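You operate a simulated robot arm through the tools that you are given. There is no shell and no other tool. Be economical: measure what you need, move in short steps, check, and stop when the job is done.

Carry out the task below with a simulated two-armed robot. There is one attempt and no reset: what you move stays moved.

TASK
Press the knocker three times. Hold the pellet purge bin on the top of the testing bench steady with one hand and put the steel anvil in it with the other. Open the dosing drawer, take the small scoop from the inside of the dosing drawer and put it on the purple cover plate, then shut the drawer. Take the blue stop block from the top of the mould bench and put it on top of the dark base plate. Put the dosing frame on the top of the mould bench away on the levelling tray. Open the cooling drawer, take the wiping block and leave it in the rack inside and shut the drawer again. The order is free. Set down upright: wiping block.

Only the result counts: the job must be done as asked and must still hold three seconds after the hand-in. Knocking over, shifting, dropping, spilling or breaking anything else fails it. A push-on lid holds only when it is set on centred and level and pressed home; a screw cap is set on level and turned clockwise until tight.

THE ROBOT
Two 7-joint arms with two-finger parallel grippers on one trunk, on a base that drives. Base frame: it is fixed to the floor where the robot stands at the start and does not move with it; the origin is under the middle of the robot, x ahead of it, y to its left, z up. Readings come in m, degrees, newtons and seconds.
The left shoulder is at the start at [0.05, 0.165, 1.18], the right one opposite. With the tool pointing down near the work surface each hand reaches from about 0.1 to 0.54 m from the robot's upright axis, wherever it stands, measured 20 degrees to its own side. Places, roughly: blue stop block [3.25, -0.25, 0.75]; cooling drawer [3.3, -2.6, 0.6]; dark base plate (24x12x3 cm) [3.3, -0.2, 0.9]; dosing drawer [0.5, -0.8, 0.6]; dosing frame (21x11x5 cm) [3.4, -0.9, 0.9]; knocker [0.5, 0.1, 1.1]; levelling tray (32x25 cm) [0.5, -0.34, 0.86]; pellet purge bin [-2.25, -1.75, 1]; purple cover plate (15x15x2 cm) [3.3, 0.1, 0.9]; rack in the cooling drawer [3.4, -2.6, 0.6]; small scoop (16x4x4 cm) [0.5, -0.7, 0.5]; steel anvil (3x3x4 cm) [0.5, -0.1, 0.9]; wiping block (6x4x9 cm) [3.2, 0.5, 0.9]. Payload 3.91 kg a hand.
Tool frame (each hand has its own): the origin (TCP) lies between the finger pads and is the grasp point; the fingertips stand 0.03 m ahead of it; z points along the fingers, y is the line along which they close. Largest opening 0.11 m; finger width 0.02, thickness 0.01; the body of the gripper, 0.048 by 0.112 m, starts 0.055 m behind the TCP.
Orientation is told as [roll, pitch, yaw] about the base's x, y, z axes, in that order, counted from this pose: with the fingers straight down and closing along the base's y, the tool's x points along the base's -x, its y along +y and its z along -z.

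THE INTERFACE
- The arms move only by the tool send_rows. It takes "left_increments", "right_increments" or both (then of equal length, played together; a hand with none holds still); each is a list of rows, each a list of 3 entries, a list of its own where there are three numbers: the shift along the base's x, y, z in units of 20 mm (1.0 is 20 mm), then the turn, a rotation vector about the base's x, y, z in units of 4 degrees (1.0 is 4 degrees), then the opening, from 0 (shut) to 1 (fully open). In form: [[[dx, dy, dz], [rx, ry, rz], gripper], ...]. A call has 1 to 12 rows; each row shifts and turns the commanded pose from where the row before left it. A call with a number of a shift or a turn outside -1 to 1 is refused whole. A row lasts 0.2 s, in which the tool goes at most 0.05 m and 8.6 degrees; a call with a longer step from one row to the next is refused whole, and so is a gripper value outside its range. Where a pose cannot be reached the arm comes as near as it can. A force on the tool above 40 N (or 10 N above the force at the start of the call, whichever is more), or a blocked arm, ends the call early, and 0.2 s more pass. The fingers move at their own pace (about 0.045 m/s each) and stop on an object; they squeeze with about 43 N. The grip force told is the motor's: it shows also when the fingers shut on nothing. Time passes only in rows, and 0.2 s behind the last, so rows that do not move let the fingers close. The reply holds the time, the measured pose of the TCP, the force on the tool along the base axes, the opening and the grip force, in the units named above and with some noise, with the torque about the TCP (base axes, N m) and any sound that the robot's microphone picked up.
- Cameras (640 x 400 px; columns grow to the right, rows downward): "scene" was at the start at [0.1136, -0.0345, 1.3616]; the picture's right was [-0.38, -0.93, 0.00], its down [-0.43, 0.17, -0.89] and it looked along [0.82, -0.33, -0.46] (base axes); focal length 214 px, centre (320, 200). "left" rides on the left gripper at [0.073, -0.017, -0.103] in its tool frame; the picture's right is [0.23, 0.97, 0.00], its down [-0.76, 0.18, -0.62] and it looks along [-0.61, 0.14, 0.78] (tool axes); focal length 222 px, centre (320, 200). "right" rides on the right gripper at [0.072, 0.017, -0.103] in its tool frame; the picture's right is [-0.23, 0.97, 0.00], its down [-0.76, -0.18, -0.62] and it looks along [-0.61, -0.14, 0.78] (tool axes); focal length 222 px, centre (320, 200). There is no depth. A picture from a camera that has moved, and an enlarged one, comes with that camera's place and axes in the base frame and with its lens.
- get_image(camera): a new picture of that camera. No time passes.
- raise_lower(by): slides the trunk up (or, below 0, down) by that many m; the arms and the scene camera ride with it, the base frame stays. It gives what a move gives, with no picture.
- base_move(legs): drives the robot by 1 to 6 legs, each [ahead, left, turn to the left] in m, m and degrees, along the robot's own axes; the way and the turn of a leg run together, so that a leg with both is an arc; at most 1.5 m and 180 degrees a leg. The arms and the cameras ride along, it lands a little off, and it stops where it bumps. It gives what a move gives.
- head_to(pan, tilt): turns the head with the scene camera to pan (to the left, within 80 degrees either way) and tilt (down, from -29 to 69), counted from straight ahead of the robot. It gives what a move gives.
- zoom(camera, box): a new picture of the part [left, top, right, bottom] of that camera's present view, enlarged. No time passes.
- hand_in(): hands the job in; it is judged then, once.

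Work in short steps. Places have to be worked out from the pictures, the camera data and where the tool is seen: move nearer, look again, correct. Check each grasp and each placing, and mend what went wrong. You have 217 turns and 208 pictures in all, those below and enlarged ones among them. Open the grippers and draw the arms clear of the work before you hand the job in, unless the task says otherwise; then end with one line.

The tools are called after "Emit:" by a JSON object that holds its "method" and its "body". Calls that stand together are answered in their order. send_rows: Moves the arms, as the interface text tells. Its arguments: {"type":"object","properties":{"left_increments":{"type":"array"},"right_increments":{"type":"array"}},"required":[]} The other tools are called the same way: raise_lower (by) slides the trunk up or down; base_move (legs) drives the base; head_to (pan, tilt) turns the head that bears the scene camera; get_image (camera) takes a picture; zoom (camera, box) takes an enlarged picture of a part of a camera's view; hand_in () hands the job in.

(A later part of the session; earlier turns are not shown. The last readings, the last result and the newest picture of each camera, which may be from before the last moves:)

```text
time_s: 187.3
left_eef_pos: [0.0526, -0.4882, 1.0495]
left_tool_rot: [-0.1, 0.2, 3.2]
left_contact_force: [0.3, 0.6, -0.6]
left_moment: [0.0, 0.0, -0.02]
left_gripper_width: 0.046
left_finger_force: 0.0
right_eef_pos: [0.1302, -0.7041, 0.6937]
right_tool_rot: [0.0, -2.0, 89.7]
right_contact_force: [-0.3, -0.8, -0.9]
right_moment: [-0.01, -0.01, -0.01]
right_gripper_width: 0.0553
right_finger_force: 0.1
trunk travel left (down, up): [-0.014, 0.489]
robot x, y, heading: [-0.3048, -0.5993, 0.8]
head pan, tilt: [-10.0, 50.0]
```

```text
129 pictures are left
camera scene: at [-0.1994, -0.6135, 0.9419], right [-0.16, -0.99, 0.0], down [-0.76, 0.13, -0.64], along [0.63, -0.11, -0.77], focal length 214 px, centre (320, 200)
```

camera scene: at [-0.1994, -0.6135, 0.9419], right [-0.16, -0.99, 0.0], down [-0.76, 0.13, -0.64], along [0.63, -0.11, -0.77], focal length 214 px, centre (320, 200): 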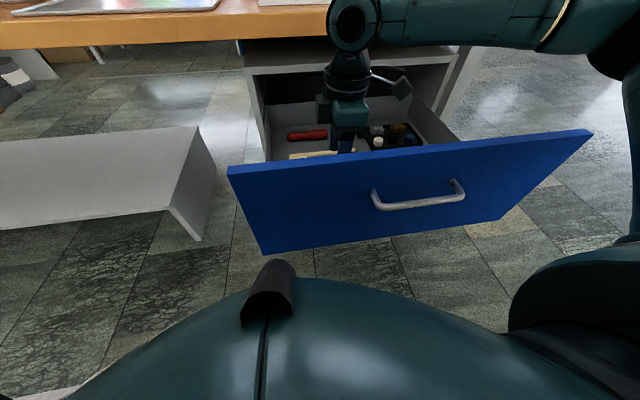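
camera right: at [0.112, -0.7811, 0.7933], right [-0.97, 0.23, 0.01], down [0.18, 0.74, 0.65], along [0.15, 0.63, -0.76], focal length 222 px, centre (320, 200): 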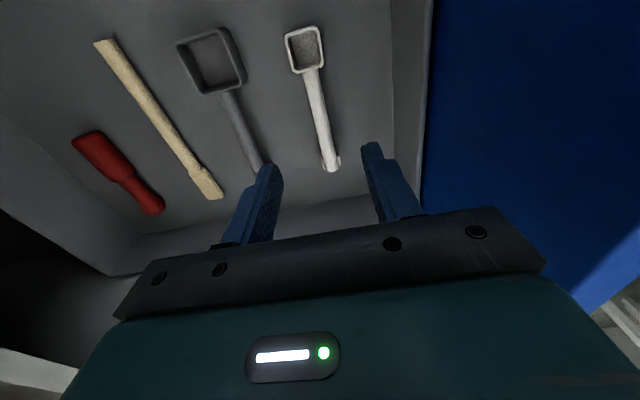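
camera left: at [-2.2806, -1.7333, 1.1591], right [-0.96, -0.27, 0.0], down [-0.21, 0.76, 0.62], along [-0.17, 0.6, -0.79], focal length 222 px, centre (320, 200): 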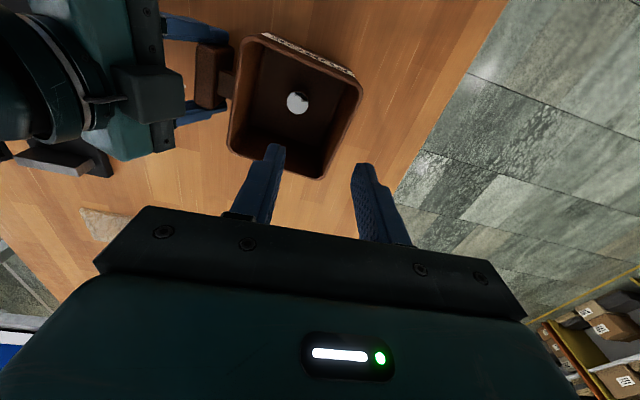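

Alignment confirmed: handle middle at (0.131, -0.708). I descend about 13.5 cm with the arm.

Emit:
{"method": "send_rows", "body": {"right_increments": [[[0.1, -0.2, -1], [0, 0, 0], 0.45], [[0, 0, -1], [0, 0, 0], 0.45], [[0, 0, -1], [0, 0, 0], 0.45], [[0, 0, -1], [0, 0, 0], 0.45], [[0, 0, -1], [0, 0, 0], 0.45], [[0, 0, -1], [0, 0, 0], 0.45], [[0, 0, -0.7], [0, 0, 0], 0.45]]}}

Emit:
{"method": "get_image", "body": {"camera": "right"}}

```text
time_s: 188.9
left_eef_pos: [0.0507, -0.4881, 1.0492]
left_tool_rot: [0.0, 0.2, 3.2]
left_contact_force: [-0.8, 1.7, 0.1]
left_moment: [0.0, -0.02, 0.03]
left_gripper_width: 0.0461
left_finger_force: 0.0
right_eef_pos: [0.1196, -0.7345, 0.5691]
right_tool_rot: [-0.1, -2.0, 89.7]
right_contact_force: [-0.4, -0.3, 0.0]
right_moment: [-0.01, 0.05, 0.01]
right_gripper_width: 0.0494
right_finger_force: 0.1
right hand out of reach, approached as far as the arm can: row 3, 4, 5, 6, 7
trunk travel left (down, up): [-0.014, 0.489]
robot x, y, heading: [-0.3094, -0.6025, 0.5]
head pan, tilt: [-10.0, 50.0]
```

```text
128 pictures are left
camera right: at [0.1013, -0.8109, 0.6691], right [-0.97, 0.23, 0.01], down [0.18, 0.74, 0.65], along [0.15, 0.63, -0.76], focal length 222 px, centre (320, 200)
```

right: 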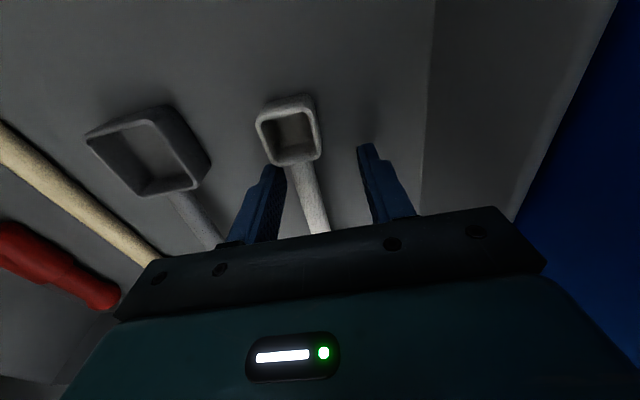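

The arm ran out of reach and drifted. I rise 4 cm, move the base 5 cm nearer, then realign over the handle.

Emit:
{"method": "send_rows", "body": {"right_increments": [[[0, 0.5, 1], [0, 0, 0], 0.45], [[0, 0.5, 1], [0, 0, 0], 0.45], [[-0.6, 0, 0], [0, 0, 0], 0.45], [[-0.6, 0, 0], [0, 0, 0], 0.45]]}}

Emit:
{"method": "base_move", "body": {"legs": [[0.05, 0, 0]]}}

Emit:
{"method": "get_image", "body": {"camera": "right"}}

```text
time_s: 189.9
left_eef_pos: [0.0509, -0.4884, 1.0507]
left_tool_rot: [-0.1, 0.3, 3.2]
left_contact_force: [0.2, 0.7, -0.1]
left_moment: [-0.03, -0.02, -0.02]
left_gripper_width: 0.0462
left_finger_force: 0.0
right_eef_pos: [0.0953, -0.7123, 0.6086]
right_tool_rot: [0.0, -2.0, 89.7]
right_contact_force: [-0.2, -0.1, 0.3]
right_moment: [-0.01, 0.04, 0.0]
right_gripper_width: 0.0496
right_finger_force: 0.0
trunk travel left (down, up): [-0.014, 0.489]
robot x, y, heading: [-0.306, -0.5999, 0.3]
head pan, tilt: [-10.0, 50.0]
```

```text
time_s: 190.9
left_eef_pos: [0.1021, -0.4874, 1.0503]
left_tool_rot: [-0.1, 0.2, 3.2]
left_contact_force: [0.1, 0.5, -0.4]
left_moment: [-0.04, 0.01, -0.02]
left_gripper_width: 0.0462
left_finger_force: 0.0
right_eef_pos: [0.1439, -0.7135, 0.6101]
right_tool_rot: [0.0, -2.0, 89.7]
right_contact_force: [0.0, 0.1, 0.6]
right_moment: [-0.01, -0.01, 0.02]
right_gripper_width: 0.0495
right_finger_force: 0.0
trunk travel left (down, up): [-0.014, 0.489]
robot x, y, heading: [-0.2571, -0.6008, 0.4]
head pan, tilt: [-10.0, 50.0]
```

```text
127 pictures are left
camera right: at [0.126, -0.7891, 0.7092], right [-0.97, 0.23, 0.01], down [0.18, 0.74, 0.65], along [0.15, 0.63, -0.76], focal length 222 px, centre (320, 200)
```

right: 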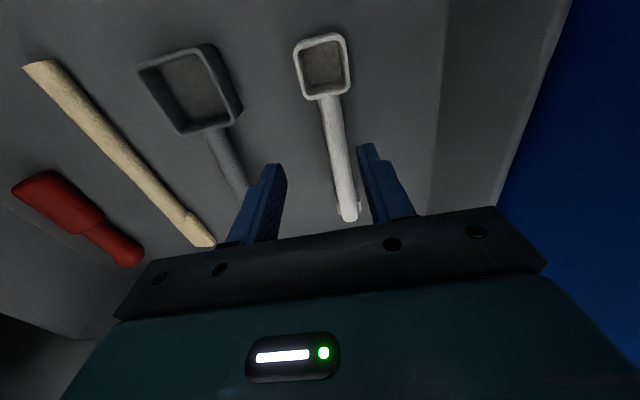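

I shift 1.2 cm back in x to centre on the handle and descend 5.5 cm.

Emit:
{"method": "send_rows", "body": {"right_increments": [[[-0.55, 0, 0], [0, 0, 0], 0.45], [[0, 0, -0.7], [0, 0, 0], 0.45], [[0, 0, -0.7], [0, 0, 0], 0.45], [[0, 0, -0.7], [0, 0, 0], 0.45], [[0, 0, -0.6], [0, 0, 0], 0.45]]}}

Emit:
{"method": "get_image", "body": {"camera": "right"}}

```text
time_s: 192.1
left_eef_pos: [0.1004, -0.4875, 1.0502]
left_tool_rot: [-0.1, 0.2, 3.1]
left_contact_force: [-0.2, -0.1, -0.1]
left_moment: [-0.01, -0.03, -0.02]
left_gripper_width: 0.0462
left_finger_force: 0.2
right_eef_pos: [0.1301, -0.7239, 0.5598]
right_tool_rot: [0.0, -2.1, 89.6]
right_contact_force: [0.0, -0.4, 0.6]
right_moment: [0.02, 0.01, 0.01]
right_gripper_width: 0.0499
right_finger_force: 0.1
right hand out of reach, approached as far as the arm can: row 4, 5
trunk travel left (down, up): [-0.014, 0.489]
robot x, y, heading: [-0.2548, -0.6037, 0.7]
head pan, tilt: [-10.0, 50.0]
```

```text
126 pictures are left
camera right: at [0.1125, -0.7998, 0.6604], right [-0.97, 0.23, 0.01], down [0.18, 0.74, 0.65], along [0.15, 0.63, -0.76], focal length 222 px, centre (320, 200)
```

right: 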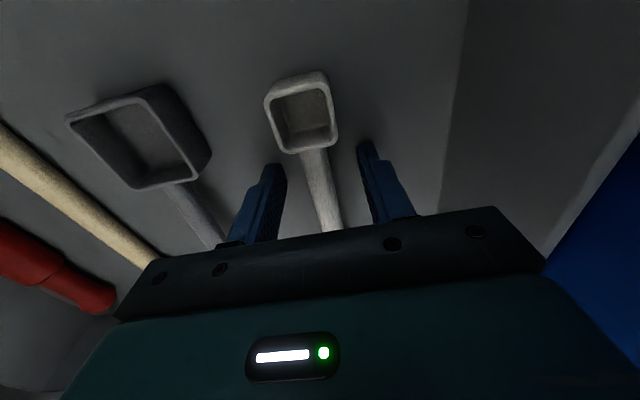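

Handle is between the fingers. I lower 7 mm more with the trunk and close.

Emit:
{"method": "raise_lower", "body": {"by": -0.007}}

Emit:
{"method": "send_rows", "body": {"right_increments": [[[0, 0, 0], [0, 0, 0], 0.2], [[0, 0, 0], [0, 0, 0], 0], [[0, 0, 0], [0, 0, 0], 0], [[0, 0, 0], [0, 0, 0], 0]]}}

Emit:
{"method": "get_image", "body": {"camera": "right"}}

```text
time_s: 192.6
left_eef_pos: [0.101, -0.4884, 1.0441]
left_tool_rot: [-0.1, 0.1, 3.2]
left_contact_force: [-0.2, 0.1, 0.2]
left_moment: [0.0, 0.02, 0.0]
left_gripper_width: 0.0462
left_finger_force: 0.0
right_eef_pos: [0.1322, -0.7229, 0.5596]
right_tool_rot: [-0.5, -2.0, 89.7]
right_contact_force: [-0.9, -1.1, 11.3]
right_moment: [-0.13, 0.39, 0.03]
right_gripper_width: 0.0504
right_finger_force: 0.0
trunk travel left (down, up): [-0.008, 0.495]
robot x, y, heading: [-0.2567, -0.5984, 0.7]
head pan, tilt: [-10.0, 50.0]
stopped: the force on the tool passed its limit at 44 N (the readings are from after the stop); the commanded pose is now the measured one
```

```text
time_s: 193.6
left_eef_pos: [0.1002, -0.488, 1.0438]
left_tool_rot: [-0.1, 0.1, 3.2]
left_contact_force: [-0.8, -0.2, -0.6]
left_moment: [-0.01, 0.02, -0.01]
left_gripper_width: 0.0461
left_finger_force: 0.1
right_eef_pos: [0.1318, -0.7221, 0.5575]
right_tool_rot: [-0.6, -2.2, 89.7]
right_contact_force: [-1.1, -1.8, 17.3]
right_moment: [-0.08, 0.19, -0.06]
right_gripper_width: 0.0144
right_finger_force: 42.9
trunk travel left (down, up): [-0.008, 0.495]
robot x, y, heading: [-0.2557, -0.6017, 0.7]
head pan, tilt: [-10.0, 50.0]
```

```text
125 pictures are left
camera right: at [0.1131, -0.7997, 0.6582], right [-0.97, 0.23, 0.0], down [0.17, 0.74, 0.65], along [0.15, 0.63, -0.76], focal length 222 px, centre (320, 200)
```

right: 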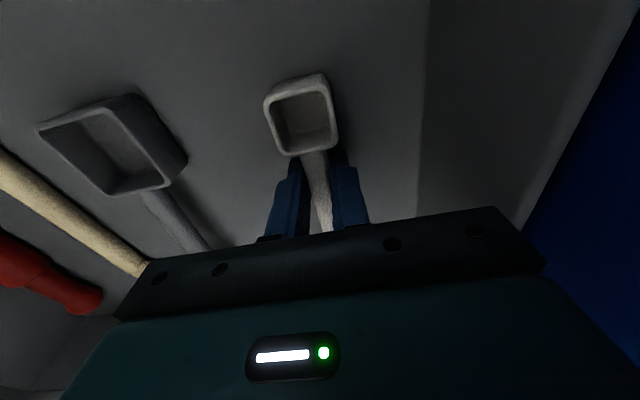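

The fingertips just touched the drawer floor and the handle is gripped (1.4 cm). I lift with the trunk.

Emit:
{"method": "raise_lower", "body": {"by": 0.3}}

Emit:
{"method": "get_image", "body": {"camera": "right"}}

Emit:
{"method": "get_image", "body": {"camera": "scene"}}

```text
time_s: 196.6
left_eef_pos: [0.1005, -0.4866, 1.3439]
left_tool_rot: [-0.2, 0.2, 3.2]
left_contact_force: [-1.1, 0.2, 0.1]
left_moment: [-0.01, 0.0, 0.0]
left_gripper_width: 0.0464
left_finger_force: 0.0
right_eef_pos: [0.1324, -0.7233, 0.8574]
right_tool_rot: [-0.5, -2.1, 89.7]
right_contact_force: [0.4, 0.4, 0.2]
right_moment: [-0.03, 0.03, 0.01]
right_gripper_width: 0.0142
right_finger_force: 42.9
trunk travel left (down, up): [-0.308, 0.195]
robot x, y, heading: [-0.2566, -0.6017, 0.4]
head pan, tilt: [-10.0, 50.0]
```

```text
124 pictures are left
camera right: at [0.1134, -0.7999, 0.9573], right [-0.97, 0.23, 0.0], down [0.18, 0.74, 0.65], along [0.15, 0.63, -0.76], focal length 222 px, centre (320, 200)
```

right: 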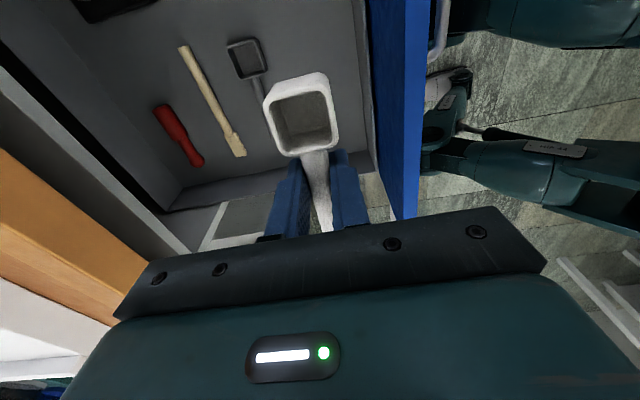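

```text
123 pictures are left
camera scene: at [-0.1502, -0.6132, 1.2355], right [-0.17, -0.99, 0.0], down [-0.76, 0.13, -0.64], along [0.63, -0.11, -0.77], focal length 214 px, centre (320, 200)
```

scene: 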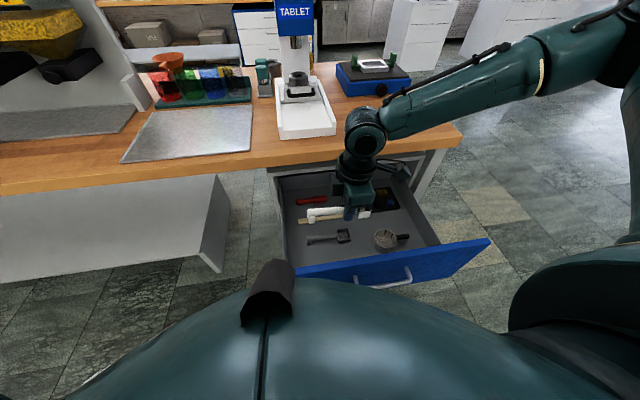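

Scoop in hand. Now I raise the right hand and prepare the left hand closed, tilted forward about 60°, to push the drawer shut.

Emit:
{"method": "send_rows", "body": {"left_increments": [[[0.1, 0, -1], [0, -1, 0], 0], [[0.1, 0, -1], [0, -1, 0], 0], [[0.1, 0, -1], [0, -1, 0], 0], [[0.1, 0, -1], [0, -1, 0], 0], [[0.1, 0, -1], [0, -1, 0], 0], [[0.1, 0, -1], [0, -1, 0], 0], [[0.1, 0, -1], [0, -1, 0], 0], [[0.1, 0, -1], [0, -1, 0], 0], [[0.1, 0, -1], [0, -1, 0], 0], [[0.1, 0, -1], [0, -1, 0], 0], [[0.1, 0, -1], [0, -1, 0], 0], [[0.1, 0, -1], [0, -1, 0], 0]], "right_increments": [[[-0.2, -0.2, 1], [0, 0, 0], 0], [[-0.2, -0.2, 1], [0, 0, 0], 0], [[-0.2, -0.2, 1], [0, 0, 0], 0], [[-0.2, -0.2, 1], [0, 0, 0], 0], [[-0.2, -0.2, 1], [0, 0, 0], 0], [[-0.2, -0.2, 1], [0, 0, 0], 0], [[-0.2, -0.2, 1], [0, 0, 0], 0], [[-0.2, -0.2, 1], [0, 0, 0], 0], [[-0.2, -0.2, 1], [0, 0, 0], 0], [[-0.2, -0.2, 1], [0, 0, 0], 0], [[-0.2, -0.2, 1], [0, 0, 0], 0], [[-0.2, -0.2, 1], [0, 0, 0], 0]]}}

Emit:
{"method": "send_rows", "body": {"left_increments": [[[0.5, 0, -1], [0, -1, 0], 0], [[0.5, 0, -1], [0, -1, 0], 0], [[0.5, 0, -0.5], [0, -1, 0], 0], [[0.5, 0, 0], [0, 0, 0], 0], [[0.5, 0, 0], [0, 0, 0], 0]], "right_increments": [[[-0.2, 0, 1], [0, 0, 0], 0], [[-0.2, 0, 1], [0, 0, 0], 0], [[-0.2, 0, 1], [0, 0, 0], 0], [[0, 0, 1], [0, 0, 0], 0], [[0, 0, 1], [0, 0, 0], 0]]}}

Emit:
{"method": "get_image", "body": {"camera": "scene"}}

```text
time_s: 199.2
left_eef_pos: [0.1258, -0.4859, 1.1052]
left_tool_rot: [-3.7, -47.9, 4.8]
left_contact_force: [0.6, -0.6, -0.4]
left_moment: [-0.02, -0.03, 0.02]
left_gripper_width: 0.0
left_finger_force: 37.4
right_eef_pos: [0.083, -0.771, 1.0991]
right_tool_rot: [-0.4, -2.1, 89.7]
right_contact_force: [0.0, -0.6, 0.5]
right_moment: [-0.06, 0.01, -0.01]
right_gripper_width: 0.0145
right_finger_force: 42.8
trunk travel left (down, up): [-0.308, 0.195]
robot x, y, heading: [-0.2509, -0.6024, 0.6]
head pan, tilt: [-10.0, 50.0]
```

```text
time_s: 200.4
left_eef_pos: [0.1764, -0.4883, 1.0548]
left_tool_rot: [-5.5, -59.7, 6.3]
left_contact_force: [0.2, 0.6, -0.2]
left_moment: [0.02, 0.01, 0.0]
left_gripper_width: 0.0
left_finger_force: 37.7
right_eef_pos: [0.0726, -0.7703, 1.1985]
right_tool_rot: [-0.4, -2.1, 89.7]
right_contact_force: [-0.5, -0.8, -0.5]
right_moment: [0.01, 0.03, 0.04]
right_gripper_width: 0.0142
right_finger_force: 42.9
trunk travel left (down, up): [-0.308, 0.195]
robot x, y, heading: [-0.2594, -0.5981, 0.4]
head pan, tilt: [-10.0, 50.0]
```

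```text
122 pictures are left
camera scene: at [-0.1503, -0.6131, 1.2355], right [-0.17, -0.99, 0.0], down [-0.76, 0.13, -0.64], along [0.63, -0.11, -0.77], focal length 214 px, centre (320, 200)
```

scene: 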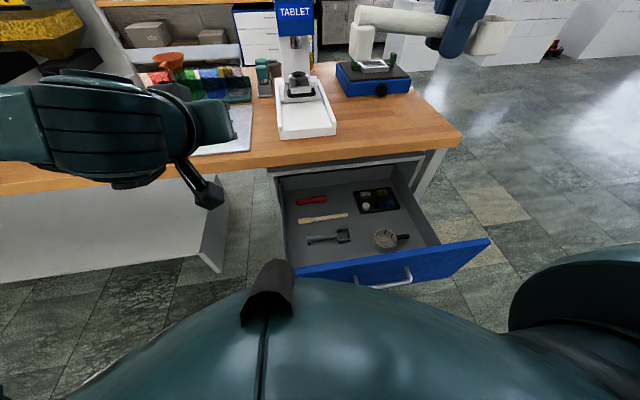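

I back the robot up and to the right so that the left fingertips stand in front of the drawer panel (y≈-0.68), then lower.

Emit:
{"method": "base_move", "body": {"legs": [[-0.26, 0, 0], [0, -0.19, 0]]}}

Emit:
{"method": "raise_lower", "body": {"by": -0.3}}

Emit:
{"method": "send_rows", "body": {"left_increments": [[[0, 0, -1], [0, 0, 0], 0], [[0, 0, -1], [0, 0, 0], 0], [[0, 0, -0.7], [0, 0, 0], 0]]}}

Emit:
{"method": "head_to", "body": {"pan": 0, "tilt": 45}}

Emit:
{"method": "get_image", "body": {"camera": "scene"}}

Emit:
{"method": "get_image", "body": {"camera": "left"}}

```text
time_s: 204.2
left_eef_pos: [-0.0844, -0.6804, 1.0543]
left_tool_rot: [-5.5, -59.6, 6.5]
left_contact_force: [-0.2, -0.1, 0.2]
left_moment: [0.01, -0.02, 0.04]
left_gripper_width: 0.0
left_finger_force: 37.7
right_eef_pos: [-0.1871, -0.9639, 1.198]
right_tool_rot: [-0.6, -2.2, 89.9]
right_contact_force: [-0.4, -0.1, -0.9]
right_moment: [0.04, 0.02, 0.02]
right_gripper_width: 0.0144
right_finger_force: 43.2
trunk travel left (down, up): [-0.308, 0.195]
robot x, y, heading: [-0.5174, -0.7916, 0.7]
head pan, tilt: [-10.0, 50.0]
```

```text
time_s: 207.2
left_eef_pos: [-0.0836, -0.6801, 0.754]
left_tool_rot: [-5.5, -59.7, 6.5]
left_contact_force: [-0.4, -0.8, -0.1]
left_moment: [0.02, 0.02, 0.02]
left_gripper_width: 0.0
left_finger_force: 37.5
right_eef_pos: [-0.1872, -0.9646, 0.8975]
right_tool_rot: [-0.5, -2.1, 90.0]
right_contact_force: [0.3, 0.9, 0.2]
right_moment: [-0.02, 0.01, 0.01]
right_gripper_width: 0.0143
right_finger_force: 43.0
trunk travel left (down, up): [-0.008, 0.495]
robot x, y, heading: [-0.5178, -0.7986, 0.7]
head pan, tilt: [-10.0, 50.0]
```

```text
time_s: 208.0
left_eef_pos: [-0.0848, -0.6797, 0.6998]
left_tool_rot: [-5.5, -59.7, 6.4]
left_contact_force: [0.2, 0.1, 0.6]
left_moment: [-0.02, -0.03, 0.01]
left_gripper_width: 0.0002
left_finger_force: 38.1
right_eef_pos: [-0.1868, -0.9632, 0.8956]
right_tool_rot: [-0.5, -2.1, 90.0]
right_contact_force: [0.0, -0.2, -0.6]
right_moment: [-0.03, 0.01, 0.0]
right_gripper_width: 0.014
right_finger_force: 43.3
trunk travel left (down, up): [-0.008, 0.495]
robot x, y, heading: [-0.5125, -0.7934, 0.8]
head pan, tilt: [-10.0, 50.0]
```

```text
time_s: 208.7
left_eef_pos: [-0.0839, -0.6794, 0.6998]
left_tool_rot: [-5.5, -59.6, 6.5]
left_contact_force: [-0.4, 0.1, 0.7]
left_moment: [0.0, 0.0, -0.02]
left_gripper_width: 0.0
left_finger_force: 37.9
right_eef_pos: [-0.1871, -0.9634, 0.8967]
right_tool_rot: [-0.5, -2.1, 90.0]
right_contact_force: [-0.3, -0.2, -0.2]
right_moment: [-0.04, -0.02, 0.01]
right_gripper_width: 0.0141
right_finger_force: 43.0
trunk travel left (down, up): [-0.008, 0.495]
robot x, y, heading: [-0.5136, -0.7959, 0.6]
head pan, tilt: [0.0, 45.0]
```

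```text
121 pictures are left
camera scene: at [-0.4045, -0.794, 0.9424], right [0.01, -1.0, 0.0], down [-0.71, -0.01, -0.71], along [0.71, 0.01, -0.71], focal length 214 px, centre (320, 200)
```

scene: 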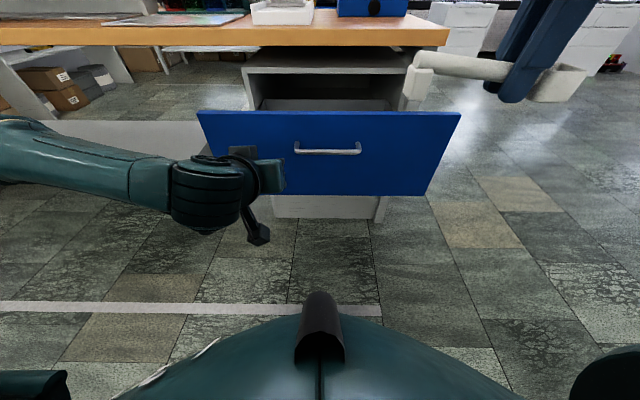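

```text
120 pictures are left
camera left: at [-0.2082, -0.7013, 0.6899], right [-0.14, 0.96, -0.24], down [-0.16, 0.22, 0.96], along [0.98, 0.18, 0.12], focal length 222 px, centre (320, 200)
```

left: 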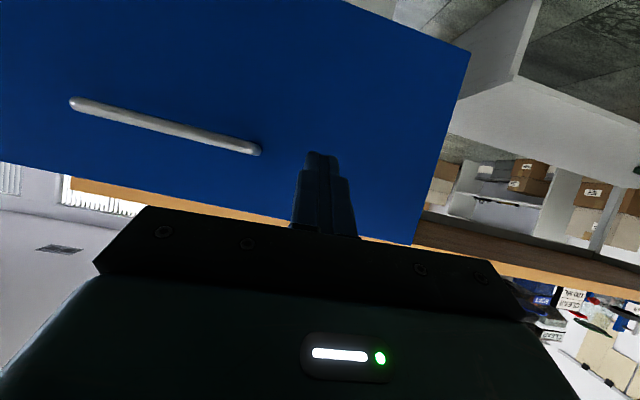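

The fingertips face the panel left of the handle. I drive ahead to push the drawer in.

Emit:
{"method": "base_move", "body": {"legs": [[0.2, 0, 0], [0.18, 0, 0]]}}

Emit:
{"method": "get_image", "body": {"camera": "scene"}}

```text
time_s: 211.4
left_eef_pos: [0.2903, -0.6706, 0.7001]
left_tool_rot: [-5.5, -59.7, 6.9]
left_contact_force: [0.0, -0.4, 0.4]
left_moment: [0.01, 0.01, 0.0]
left_gripper_width: 0.0002
left_finger_force: 37.5
right_eef_pos: [0.1896, -0.9556, 0.8977]
right_tool_rot: [-0.5, -2.1, 90.4]
right_contact_force: [0.6, 0.4, 0.2]
right_moment: [0.01, 0.0, 0.01]
right_gripper_width: 0.0143
right_finger_force: 42.8
trunk travel left (down, up): [-0.008, 0.495]
robot x, y, heading: [-0.1371, -0.7898, 1.1]
head pan, tilt: [0.0, 45.0]
```

```text
119 pictures are left
camera scene: at [-0.0286, -0.7872, 0.9425], right [0.02, -1.0, 0.0], down [-0.71, -0.01, -0.71], along [0.71, 0.01, -0.71], focal length 214 px, centre (320, 200)
```

scene: 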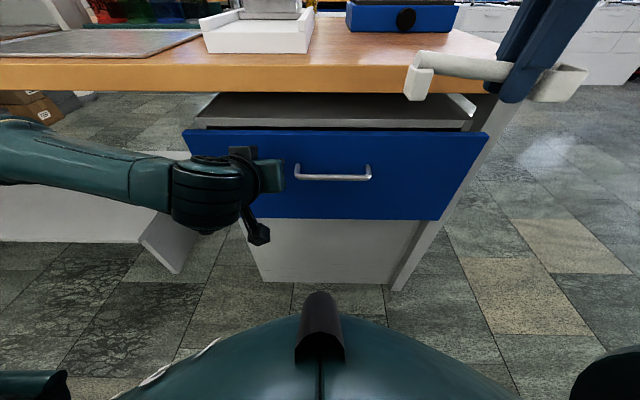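

Almost shut: the panel still stands a few cm out. I push on gently.

Emit:
{"method": "base_move", "body": {"legs": [[0.035, 0, 0]]}}

Emit:
{"method": "zoom", "body": {"camera": "scene", "box": [160, 60, 560, 310]}}

```text
time_s: 212.2
left_eef_pos: [0.326, -0.6706, 0.6988]
left_tool_rot: [-5.5, -59.8, 6.7]
left_contact_force: [-0.3, 0.1, -0.9]
left_moment: [0.02, 0.0, -0.02]
left_gripper_width: 0.0002
left_finger_force: 38.0
right_eef_pos: [0.2248, -0.956, 0.8977]
right_tool_rot: [-0.5, -2.0, 90.3]
right_contact_force: [-0.6, 0.6, -0.7]
right_moment: [0.02, 0.0, 0.01]
right_gripper_width: 0.014
right_finger_force: 43.4
trunk travel left (down, up): [-0.008, 0.495]
robot x, y, heading: [-0.1049, -0.7874, 1.2]
head pan, tilt: [0.0, 45.0]
```

```text
1.60 times, centred on (360, 185) of scene
camera zoom: at [0.0057, -0.7866, 0.9424], right [0.02, -1.0, 0.0], down [-0.71, -0.01, -0.71], along [0.71, 0.01, -0.71], focal length 343 px, centre (256, 224)
```

zoom: 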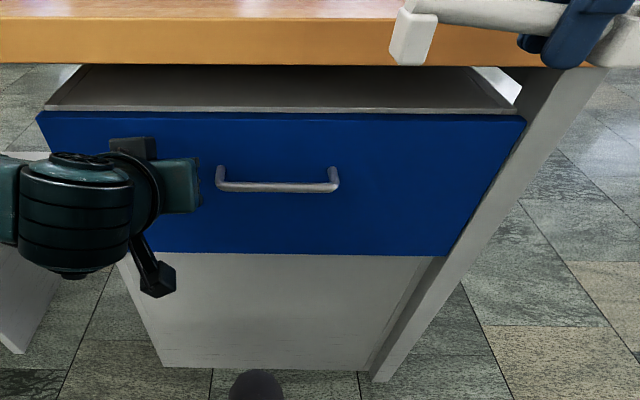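

Nearly flush. I push a further 2 cm to feel the stop.

Emit:
{"method": "base_move", "body": {"legs": [[0.02, 0, 0]]}}

Emit:
{"method": "zoom", "body": {"camera": "scene", "box": [160, 60, 560, 310]}}

```text
time_s: 213.1
left_eef_pos: [0.3376, -0.6709, 0.6987]
left_tool_rot: [-5.1, -59.5, 6.2]
left_contact_force: [-1.8, 0.2, 1.3]
left_moment: [-0.04, -0.04, 0.01]
left_gripper_width: 0.0
left_finger_force: 37.7
right_eef_pos: [0.2395, -0.9549, 0.8969]
right_tool_rot: [-0.4, -2.0, 90.2]
right_contact_force: [-0.8, -0.2, 0.2]
right_moment: [-0.03, 0.02, 0.0]
right_gripper_width: 0.0143
right_finger_force: 43.2
trunk travel left (down, up): [-0.008, 0.495]
robot x, y, heading: [-0.0881, -0.7909, 1.2]
head pan, tilt: [0.0, 45.0]
stopped in leg 1: the force on the tool passed its limit at 55 N (the readings are from after the stop); the commanded pose is now the measured one
```

```text
1.60 times, centred on (360, 185) of scene
camera zoom: at [0.0218, -0.7862, 0.9424], right [0.02, -1.0, 0.0], down [-0.71, -0.01, -0.71], along [0.71, 0.01, -0.71], focal length 343 px, centre (256, 224)
```

zoom: 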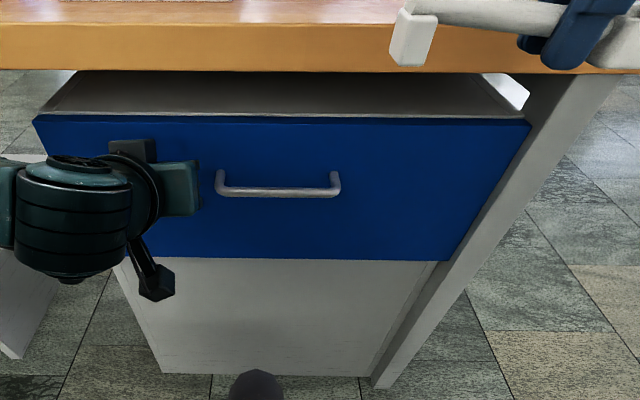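

The drawer hit its stop (55 N): shut. I back off, raise the trunk and look ahead to the right for the way to the mould bench.

Emit:
{"method": "base_move", "body": {"legs": [[-0.35, 0, 0]]}}

Emit:
{"method": "raise_lower", "body": {"by": 0.35}}

Emit:
{"method": "base_move", "body": {"legs": [[0, -0.75, 0]]}}

Emit:
{"method": "head_to", "body": {"pan": 0, "tilt": 15}}

Emit:
{"method": "get_image", "body": {"camera": "scene"}}

```text
time_s: 215.3
left_eef_pos: [0.0017, -0.6771, 0.6976]
left_tool_rot: [-5.0, -59.5, 6.2]
left_contact_force: [0.1, -0.8, 0.0]
left_moment: [-0.03, 0.04, 0.02]
left_gripper_width: 0.0
left_finger_force: 37.3
right_eef_pos: [-0.0984, -0.9618, 0.8971]
right_tool_rot: [-0.5, -2.1, 90.2]
right_contact_force: [0.5, -0.5, -0.8]
right_moment: [0.01, 0.0, 0.0]
right_gripper_width: 0.0144
right_finger_force: 42.9
trunk travel left (down, up): [-0.008, 0.495]
robot x, y, heading: [-0.4297, -0.796, 0.7]
head pan, tilt: [0.0, 45.0]
```

```text
time_s: 218.8
left_eef_pos: [0.0008, -0.6777, 1.0495]
left_tool_rot: [-5.2, -59.5, 6.2]
left_contact_force: [-0.8, -0.4, 0.0]
left_moment: [-0.01, 0.0, 0.04]
left_gripper_width: 0.0
left_finger_force: 37.6
right_eef_pos: [-0.0975, -0.962, 1.2482]
right_tool_rot: [-0.5, -2.1, 90.2]
right_contact_force: [-0.4, -1.0, -0.6]
right_moment: [0.0, 0.02, 0.02]
right_gripper_width: 0.0144
right_finger_force: 42.8
trunk travel left (down, up): [-0.358, 0.145]
robot x, y, heading: [-0.4271, -0.7933, 1.0]
head pan, tilt: [0.0, 45.0]
```

```text
time_s: 225.7
left_eef_pos: [0.01, -1.4251, 1.0492]
left_tool_rot: [-5.2, -59.6, 5.3]
left_contact_force: [0.2, 0.3, 0.3]
left_moment: [0.03, 0.0, 0.01]
left_gripper_width: 0.0
left_finger_force: 37.6
right_eef_pos: [-0.0929, -1.7078, 1.2472]
right_tool_rot: [-0.4, -2.1, 89.1]
right_contact_force: [-0.8, 0.6, -0.1]
right_moment: [0.0, 0.02, -0.01]
right_gripper_width: 0.0142
right_finger_force: 42.9
trunk travel left (down, up): [-0.358, 0.145]
robot x, y, heading: [-0.4226, -1.5336, 0.1]
head pan, tilt: [0.0, 45.0]
```

```text
time_s: 226.6
left_eef_pos: [0.0091, -1.4247, 1.0482]
left_tool_rot: [-5.2, -59.5, 5.2]
left_contact_force: [0.2, -0.1, 0.2]
left_moment: [0.0, -0.02, 0.01]
left_gripper_width: 0.0002
left_finger_force: 37.7
right_eef_pos: [-0.0933, -1.7064, 1.2467]
right_tool_rot: [-0.4, -2.1, 89.4]
right_contact_force: [0.9, 0.3, -1.4]
right_moment: [-0.05, 0.01, -0.03]
right_gripper_width: 0.0145
right_finger_force: 43.0
trunk travel left (down, up): [-0.358, 0.145]
robot x, y, heading: [-0.4209, -1.5373, 0.2]
head pan, tilt: [0.0, 15.0]
```

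```text
116 pictures are left
camera scene: at [-0.2966, -1.5344, 1.3392], right [0.0, -1.0, 0.0], down [-0.26, 0.0, -0.97], along [0.97, 0.0, -0.26], focal length 214 px, centre (320, 200)
```

scene: 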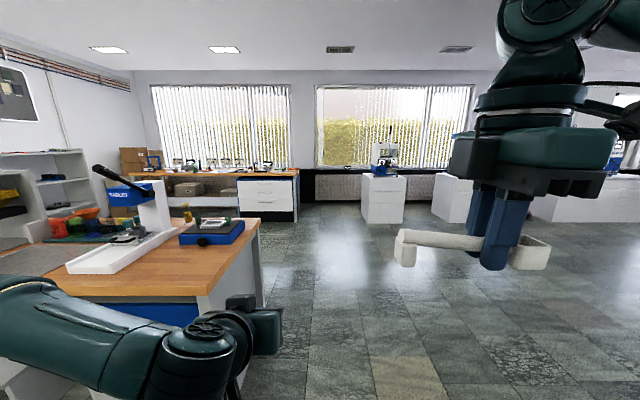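

The aisle is clear and the mould bench runs along the window. I drive to about (2.35, -0.1) in front of it.

Emit:
{"method": "base_move", "body": {"legs": [[1.4, 0, 0], [1.35, 0, 0], [0, 1.45, 0]]}}

Emit:
{"method": "send_rows", "body": {"left_increments": [[[-0.3, 0.3, 1], [0, 1, 0], 0.5], [[-0.3, 0.3, 1], [0, 1, 0], 0.5], [[-0.3, 0.3, 1], [0, 1, 0], 0.5], [[-0.3, 0.3, 1], [0, 1, 0], 0.5], [[-0.3, 0.3, 1], [0, 1, 0], 0.5], [[-0.3, 0.3, 1], [0, 1, 0], 0.5], [[-0.3, 0.3, 1], [0, 1, 0], 0.5], [[-0.3, 0.3, 1], [0, 1, 0], 0.5], [[0, 0.3, 1], [0, 1, 0], 0.5], [[0, 0.3, 1], [0, 1, 0], 0.5], [[0, 0.3, 0.5], [0, 1, 0], 0.5], [[0, 0.3, 0], [0, 1, 0], 0.5]]}}

Emit:
{"method": "send_rows", "body": {"left_increments": [[[0, 0, 0], [0, 1, 0], 0.5], [[0, 0, 0], [0, 1, 0], 0.5], [[0, 0, 0], [0, 1, 0], 0.5]]}}

Emit:
{"method": "head_to", "body": {"pan": 0, "tilt": 25}}

Emit:
{"method": "get_image", "body": {"camera": "scene"}}

```text
time_s: 252.6
left_eef_pos: [2.7316, 0.0641, 1.0501]
left_tool_rot: [-5.3, -59.6, 4.5]
left_contact_force: [0.1, 0.8, 0.8]
left_moment: [0.01, 0.06, -0.03]
left_gripper_width: 0.0
left_finger_force: 37.8
right_eef_pos: [2.6252, -0.2156, 1.2477]
right_tool_rot: [-0.4, -2.2, 88.5]
right_contact_force: [0.5, 0.4, -1.5]
right_moment: [-0.02, 0.0, -0.02]
right_gripper_width: 0.0141
right_finger_force: 43.0
trunk travel left (down, up): [-0.358, 0.145]
robot x, y, heading: [2.2991, -0.0414, -0.9]
head pan, tilt: [0.0, 15.0]
```

```text
time_s: 255.2
left_eef_pos: [2.6838, 0.1361, 1.2588]
left_tool_rot: [-1.8, -11.5, 2.4]
left_contact_force: [0.1, 0.3, 0.5]
left_moment: [0.02, 0.03, 0.0]
left_gripper_width: 0.0551
left_finger_force: 0.0
right_eef_pos: [2.6257, -0.2158, 1.2463]
right_tool_rot: [-0.4, -2.1, 88.4]
right_contact_force: [-0.6, -1.0, 0.0]
right_moment: [-0.01, 0.04, 0.0]
right_gripper_width: 0.0142
right_finger_force: 43.0
trunk travel left (down, up): [-0.358, 0.145]
robot x, y, heading: [2.3007, -0.0405, -0.8]
head pan, tilt: [0.0, 15.0]
```

```text
time_s: 256.0
left_eef_pos: [2.6825, 0.1372, 1.2601]
left_tool_rot: [-1.4, 0.4, 2.2]
left_contact_force: [0.0, -0.3, 0.3]
left_moment: [0.0, 0.02, 0.02]
left_gripper_width: 0.0552
left_finger_force: 0.1
right_eef_pos: [2.6257, -0.2163, 1.2474]
right_tool_rot: [-0.5, -2.1, 88.6]
right_contact_force: [-0.3, 0.2, 0.6]
right_moment: [-0.02, -0.01, 0.02]
right_gripper_width: 0.0144
right_finger_force: 42.7
trunk travel left (down, up): [-0.358, 0.145]
robot x, y, heading: [2.3008, -0.0415, -0.5]
head pan, tilt: [0.0, 15.0]
```

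```text
time_s: 256.7
left_eef_pos: [2.6837, 0.1364, 1.2597]
left_tool_rot: [-1.3, 0.4, 2.3]
left_contact_force: [-1.3, 0.1, -0.1]
left_moment: [0.0, 0.01, 0.0]
left_gripper_width: 0.0547
left_finger_force: 0.0
right_eef_pos: [2.6251, -0.2153, 1.2462]
right_tool_rot: [-0.3, -2.1, 88.6]
right_contact_force: [0.2, 0.2, -0.8]
right_moment: [-0.02, 0.0, -0.01]
right_gripper_width: 0.014
right_finger_force: 43.0
trunk travel left (down, up): [-0.358, 0.145]
robot x, y, heading: [2.3008, -0.0396, -0.9]
head pan, tilt: [0.0, 25.0]
```

```text
115 pictures are left
camera scene: at [2.4223, -0.0406, 1.3231], right [-0.01, -1.0, 0.0], down [-0.42, 0.01, -0.91], along [0.91, -0.01, -0.42], focal length 214 px, centre (320, 200)
```

scene: 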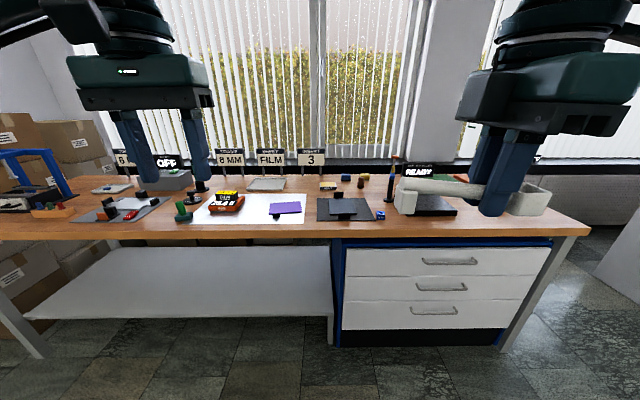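

I drive 0.35 m nearer and look at the bench top in detail.

Emit:
{"method": "base_move", "body": {"legs": [[0.35, 0.05, 0.8]]}}

Emit:
{"method": "head_to", "body": {"pan": 0, "tilt": 35}}

Emit:
{"method": "zoom", "body": {"camera": "scene", "box": [120, 140, 440, 340]}}

Emit:
{"method": "get_image", "body": {"camera": "scene"}}

```text
time_s: 259.0
left_eef_pos: [3.0273, 0.1902, 1.2599]
left_tool_rot: [-1.4, 0.5, 3.1]
left_contact_force: [0.1, -1.4, 0.6]
left_moment: [-0.01, -0.01, 0.0]
left_gripper_width: 0.055
left_finger_force: 0.1
right_eef_pos: [2.975, -0.163, 1.2471]
right_tool_rot: [-0.4, -2.0, 89.4]
right_contact_force: [-0.8, -0.2, -0.3]
right_moment: [0.01, 0.04, -0.02]
right_gripper_width: 0.0145
right_finger_force: 43.2
trunk travel left (down, up): [-0.358, 0.145]
robot x, y, heading: [2.6464, 0.0125, -0.0]
head pan, tilt: [0.0, 25.0]
```

```text
time_s: 259.7
left_eef_pos: [3.0274, 0.1896, 1.2602]
left_tool_rot: [-1.4, 0.3, 3.1]
left_contact_force: [-0.1, 0.5, -0.6]
left_moment: [-0.01, 0.01, -0.02]
left_gripper_width: 0.0552
left_finger_force: 0.0
right_eef_pos: [2.9743, -0.1629, 1.2462]
right_tool_rot: [-0.4, -2.1, 89.4]
right_contact_force: [0.2, 0.0, 0.0]
right_moment: [0.0, 0.02, 0.01]
right_gripper_width: 0.0143
right_finger_force: 43.2
trunk travel left (down, up): [-0.358, 0.145]
robot x, y, heading: [2.6465, 0.0046, 0.0]
head pan, tilt: [0.0, 35.0]
```

```text
2.00 times, centred on (280, 240) of scene
camera zoom: at [2.7649, 0.009, 1.3073], right [0.0, -1.0, 0.0], down [-0.57, 0.0, -0.82], along [0.82, 0.0, -0.57], focal length 429 px, centre (400, 120)
```

zoom: 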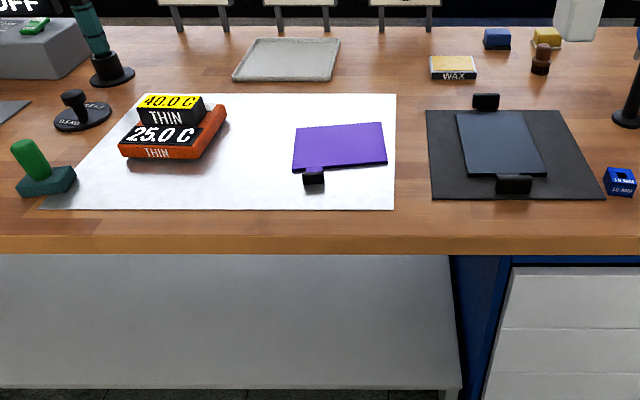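

```text
113 pictures are left
camera scene: at [2.7649, 0.009, 1.3073], right [0.0, -1.0, 0.0], down [-0.57, 0.0, -0.82], along [0.82, 0.0, -0.57], focal length 214 px, centre (320, 200)
```

scene: 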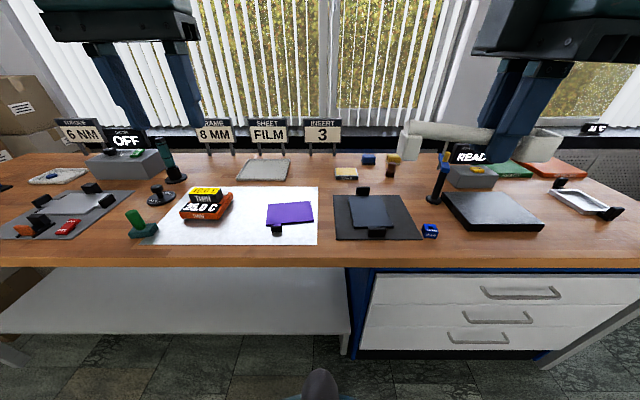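

Purple plate centre ≈ (3.31, 0.10), and the dark base plate ≈ (3.33, -0.2) on its mat. The blue cube at ≈ (3.23, -0.32) is the stop block, and the white frame stands far right. I drive in so the right hand with the scoop is over the purple plate.

Emit:
{"method": "base_move", "body": {"legs": [[0.19, 0.25, 0]]}}

Emit:
{"method": "send_rows", "body": {"right_increments": [[[1, 0, 0], [0, 0, 0], 0], [[1, 0, -0.5], [0, 0, 0], 0], [[1, 0, -1], [0, 0, 0], 0], [[1, 0, -1], [0, 0, 0], 0], [[1, 0, -1], [0, 0, 0], 0], [[1, 0, -1], [0, 0, 0], 0], [[1, 0, -1], [0, 0, 0], 0], [[0, 0, -1], [0, 0, 0], 0], [[0, 0, -1], [0, 0, 0], 0]]}}

Emit:
{"method": "get_image", "body": {"camera": "right"}}

Emit:
{"method": "get_image", "body": {"camera": "scene"}}

```text
time_s: 262.5
left_eef_pos: [3.2189, 0.4382, 1.2589]
left_tool_rot: [-1.4, 0.6, 2.7]
left_contact_force: [0.0, 0.3, -0.3]
left_moment: [0.03, -0.02, -0.01]
left_gripper_width: 0.0552
left_finger_force: 0.0
right_eef_pos: [3.1622, 0.0858, 1.2455]
right_tool_rot: [-0.3, -2.0, 88.9]
right_contact_force: [0.3, 0.0, 0.1]
right_moment: [-0.01, -0.01, -0.02]
right_gripper_width: 0.0143
right_finger_force: 43.4
trunk travel left (down, up): [-0.358, 0.145]
robot x, y, heading: [2.8364, 0.2588, -0.6]
head pan, tilt: [0.0, 35.0]
```

```text
time_s: 264.5
left_eef_pos: [3.2181, 0.4365, 1.2594]
left_tool_rot: [-1.3, 0.6, 2.8]
left_contact_force: [-0.3, 0.6, 0.5]
left_moment: [0.0, 0.0, -0.03]
left_gripper_width: 0.0551
left_finger_force: 0.2
right_eef_pos: [3.3029, 0.0854, 1.0967]
right_tool_rot: [-0.4, -2.2, 89.0]
right_contact_force: [0.3, -1.0, -0.5]
right_moment: [-0.01, 0.03, 0.0]
right_gripper_width: 0.0142
right_finger_force: 43.0
trunk travel left (down, up): [-0.358, 0.145]
robot x, y, heading: [2.8378, 0.257, -0.4]
head pan, tilt: [0.0, 35.0]
```

```text
112 pictures are left
camera right: at [3.2835, 0.0089, 1.1956], right [-0.97, 0.24, 0.0], down [0.19, 0.74, 0.65], along [0.16, 0.63, -0.76], focal length 222 px, centre (320, 200)
```

right: 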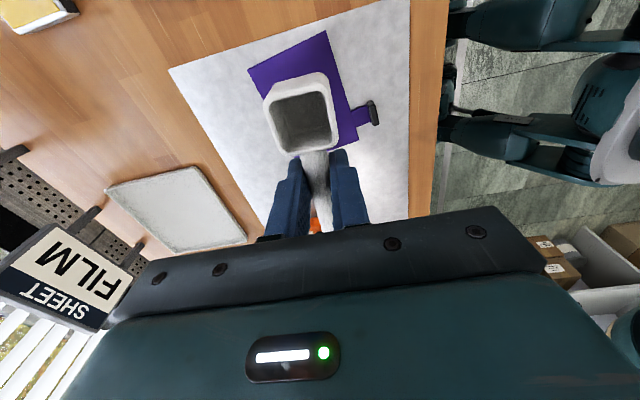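

```text
111 pictures are left
camera scene: at [2.9556, 0.2585, 1.3072], right [-0.01, -1.0, 0.0], down [-0.57, 0.0, -0.82], along [0.82, 0.0, -0.57], focal length 214 px, centre (320, 200)
```

scene: 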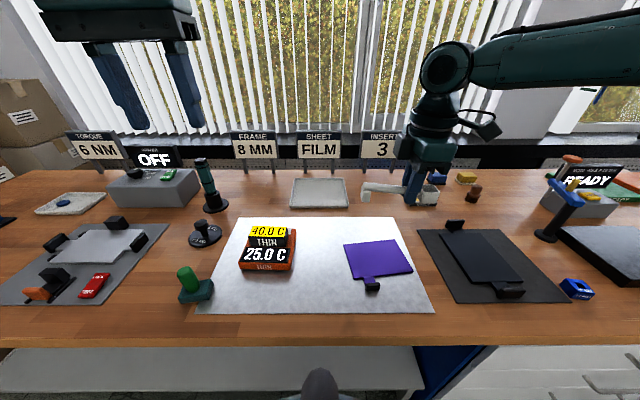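

The plate centre is (3.312, 0.114), 15 cm along y. I aim the TCP at (3.312, 0.100) and lower.

Emit:
{"method": "send_rows", "body": {"right_increments": [[[0.45, 0.7, -1], [0, 0, 0], 0], [[0, 0, -1], [0, 0, 0], 0], [[0, 0, -1], [0, 0, 0], 0], [[0, 0, -1], [0, 0, 0], 0], [[0, 0, -1], [0, 0, 0], 0], [[0, 0, -1], [0, 0, 0], 0], [[0, 0, -1], [0, 0, 0], 0], [[0, 0, -0.8], [0, 0, 0], 0]]}}

Emit:
{"method": "get_image", "body": {"camera": "right"}}

Emit:
{"method": "zoom", "body": {"camera": "scene", "box": [320, 150, 480, 310]}}

```text
time_s: 266.3
left_eef_pos: [3.2188, 0.4383, 1.259]
left_tool_rot: [-1.3, 0.5, 2.7]
left_contact_force: [0.2, 0.6, 1.0]
left_moment: [-0.01, 0.03, 0.04]
left_gripper_width: 0.0552
left_finger_force: 0.1
right_eef_pos: [3.3121, 0.0986, 0.94]
right_tool_rot: [-0.3, -2.1, 89.0]
right_contact_force: [-0.3, 0.0, -0.7]
right_moment: [0.02, 0.0, -0.01]
right_gripper_width: 0.0143
right_finger_force: 43.0
trunk travel left (down, up): [-0.358, 0.145]
robot x, y, heading: [2.8391, 0.2627, -0.4]
head pan, tilt: [0.0, 35.0]
```

```text
110 pictures are left
camera right: at [3.2912, 0.0224, 1.0407], right [-0.97, 0.25, 0.0], down [0.19, 0.73, 0.65], along [0.16, 0.63, -0.76], focal length 222 px, centre (320, 200)
```

right: 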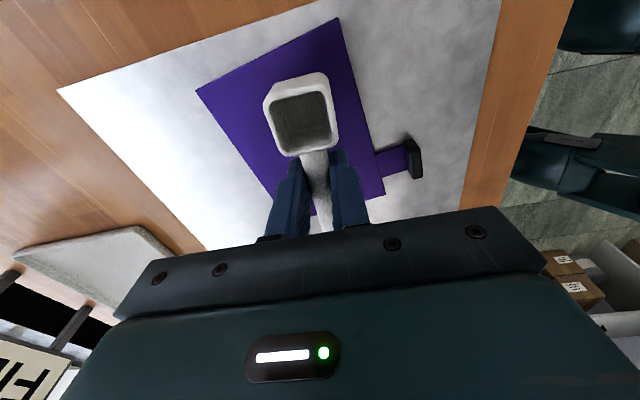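

```text
2.50 times, centred on (400, 230) of scene
camera zoom: at [2.9555, 0.2585, 1.3073], right [-0.01, -1.0, 0.0], down [-0.57, 0.0, -0.82], along [0.82, 0.0, -0.57], focal length 536 px, centre (120, 125)
```

zoom: 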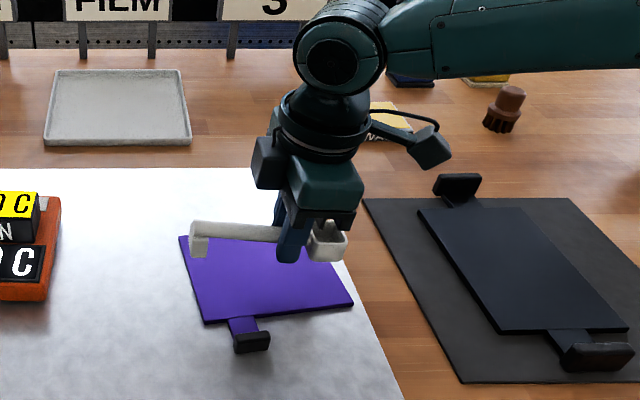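

I lower in small steps until contact.

Emit:
{"method": "send_rows", "body": {"right_increments": [[[0, 0, -0.5], [0, 0, 0], 0], [[0, 0, -0.4], [0, 0, 0], 0], [[0, 0, -0.3], [0, 0, 0], 0], [[0, 0, -0.2], [0, 0, 0], 0], [[0, 0, -0.2], [0, 0, 0], 0]]}}

```text
time_s: 267.5
left_eef_pos: [3.2185, 0.4379, 1.2598]
left_tool_rot: [-1.4, 0.3, 2.6]
left_contact_force: [-0.1, -0.5, 0.8]
left_moment: [-0.03, 0.0, 0.01]
left_gripper_width: 0.0553
left_finger_force: 0.1
right_eef_pos: [3.3056, 0.0915, 0.9131]
right_tool_rot: [-0.5, -2.3, 88.9]
right_contact_force: [-0.2, 0.6, -0.4]
right_moment: [0.0, 0.0, 0.01]
right_gripper_width: 0.0143
right_finger_force: 42.9
right hand out of reach, approached as far as the arm can: row 2, 4
trunk travel left (down, up): [-0.358, 0.145]
robot x, y, heading: [2.8432, 0.2625, -0.3]
head pan, tilt: [0.0, 35.0]
```

At the reach limit again. I correct the drift a little higher up and lower with the trunk.

Emit:
{"method": "send_rows", "body": {"right_increments": [[[0.3, 0.45, 0.7], [0, 0, 0], 0]]}}

Emit:
{"method": "raise_lower", "body": {"by": -0.018}}

```text
time_s: 267.9
left_eef_pos: [3.2194, 0.4371, 1.2605]
left_tool_rot: [-1.3, 0.4, 2.8]
left_contact_force: [-0.2, -0.4, 0.4]
left_moment: [0.01, 0.01, -0.01]
left_gripper_width: 0.0546
left_finger_force: 0.1
right_eef_pos: [3.309, 0.098, 0.9288]
right_tool_rot: [-0.5, -2.1, 88.9]
right_contact_force: [0.3, 0.3, -0.7]
right_moment: [0.01, 0.01, 0.02]
right_gripper_width: 0.0143
right_finger_force: 42.8
right hand out of reach, approached as far as the arm can: row 1
trunk travel left (down, up): [-0.358, 0.145]
robot x, y, heading: [2.8369, 0.258, -0.2]
head pan, tilt: [0.0, 35.0]
```

```text
time_s: 268.6
left_eef_pos: [3.2191, 0.4381, 1.2426]
left_tool_rot: [-1.4, 0.4, 2.7]
left_contact_force: [-0.4, -0.2, 0.2]
left_moment: [-0.02, -0.01, -0.02]
left_gripper_width: 0.0551
left_finger_force: 0.1
right_eef_pos: [3.3096, 0.0976, 0.9108]
right_tool_rot: [-0.5, -2.2, 88.9]
right_contact_force: [-0.1, 0.2, -0.2]
right_moment: [-0.06, 0.0, -0.01]
right_gripper_width: 0.0142
right_finger_force: 43.4
trunk travel left (down, up): [-0.34, 0.163]
robot x, y, heading: [2.8385, 0.2572, -0.4]
head pan, tilt: [0.0, 35.0]
```

Emit:
{"method": "raise_lower", "body": {"by": -0.01}}

Emit:
{"method": "zoom", "body": {"camera": "scene", "box": [320, 170, 460, 290]}}

```text
time_s: 269.1
left_eef_pos: [3.2201, 0.4376, 1.231]
left_tool_rot: [-1.5, 0.3, 2.7]
left_contact_force: [-0.3, 0.2, -0.3]
left_moment: [0.01, -0.02, 0.0]
left_gripper_width: 0.0548
left_finger_force: 0.1
right_eef_pos: [3.31, 0.0982, 0.901]
right_tool_rot: [-0.5, -2.1, 88.9]
right_contact_force: [0.4, 0.2, -0.7]
right_moment: [-0.06, -0.03, -0.03]
right_gripper_width: 0.0141
right_finger_force: 43.0
trunk travel left (down, up): [-0.33, 0.173]
robot x, y, heading: [2.8413, 0.2572, -0.3]
head pan, tilt: [0.0, 35.0]
```

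```text
3.33 times, centred on (390, 230) of scene
camera zoom: at [2.9552, 0.2586, 1.2793], right [-0.01, -1.0, 0.0], down [-0.57, 0.0, -0.82], along [0.82, 0.0, -0.57], focal length 715 px, centre (87, 100)
```

zoom: 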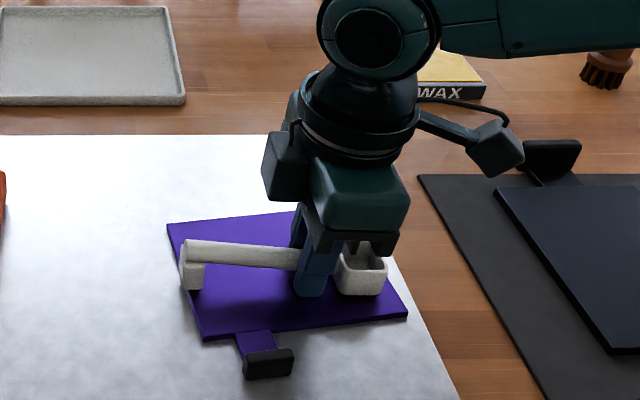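

Nearly down. I shift 5 mm toward -y so the handle foot is on the plate, then lower further.

Emit:
{"method": "send_rows", "body": {"right_increments": [[[0, -0.25, 0], [0, 0, 0], 0]]}}

Emit:
{"method": "raise_lower", "body": {"by": -0.006}}

Emit:
{"method": "raise_lower", "body": {"by": -0.005}}

```text
time_s: 269.6
left_eef_pos: [3.2179, 0.4378, 1.2322]
left_tool_rot: [-1.4, 0.4, 2.7]
left_contact_force: [1.0, 0.5, -0.2]
left_moment: [0.0, 0.03, 0.04]
left_gripper_width: 0.055
left_finger_force: 0.0
right_eef_pos: [3.3096, 0.0914, 0.9014]
right_tool_rot: [-0.4, -2.2, 89.0]
right_contact_force: [0.2, 0.1, -1.1]
right_moment: [-0.01, 0.01, -0.02]
right_gripper_width: 0.0143
right_finger_force: 43.2
trunk travel left (down, up): [-0.33, 0.173]
robot x, y, heading: [2.8384, 0.259, -0.2]
head pan, tilt: [0.0, 35.0]
```

```text
time_s: 270.1
left_eef_pos: [3.2178, 0.4383, 1.2268]
left_tool_rot: [-1.4, 0.4, 2.7]
left_contact_force: [0.3, -0.5, -0.2]
left_moment: [0.01, 0.0, -0.01]
left_gripper_width: 0.055
left_finger_force: 0.1
right_eef_pos: [3.3103, 0.0923, 0.8996]
right_tool_rot: [-0.8, -2.3, 88.9]
right_contact_force: [-1.3, -3.4, 25.7]
right_moment: [0.42, 0.3, 0.15]
right_gripper_width: 0.0144
right_finger_force: 42.5
trunk travel left (down, up): [-0.324, 0.179]
robot x, y, heading: [2.8387, 0.2575, 0.0]
head pan, tilt: [0.0, 35.0]
```

```text
time_s: 270.5
left_eef_pos: [3.2177, 0.4365, 1.2236]
left_tool_rot: [-1.4, 0.4, 2.5]
left_contact_force: [1.4, -0.1, 0.8]
left_moment: [0.01, 0.0, -0.03]
left_gripper_width: 0.0549
left_finger_force: 0.1
right_eef_pos: [3.3115, 0.0928, 0.8996]
right_tool_rot: [-1.0, -2.4, 88.9]
right_contact_force: [-5.1, -2.1, 13.7]
right_moment: [-0.21, 0.31, -0.09]
right_gripper_width: 0.0145
right_finger_force: 42.8
trunk travel left (down, up): [-0.322, 0.181]
robot x, y, heading: [2.8375, 0.2587, -0.2]
head pan, tilt: [0.0, 35.0]
stopped: the force on the tool passed its limit at 46 N (the readings are from after the stop); the commanded pose is now the measured one
```

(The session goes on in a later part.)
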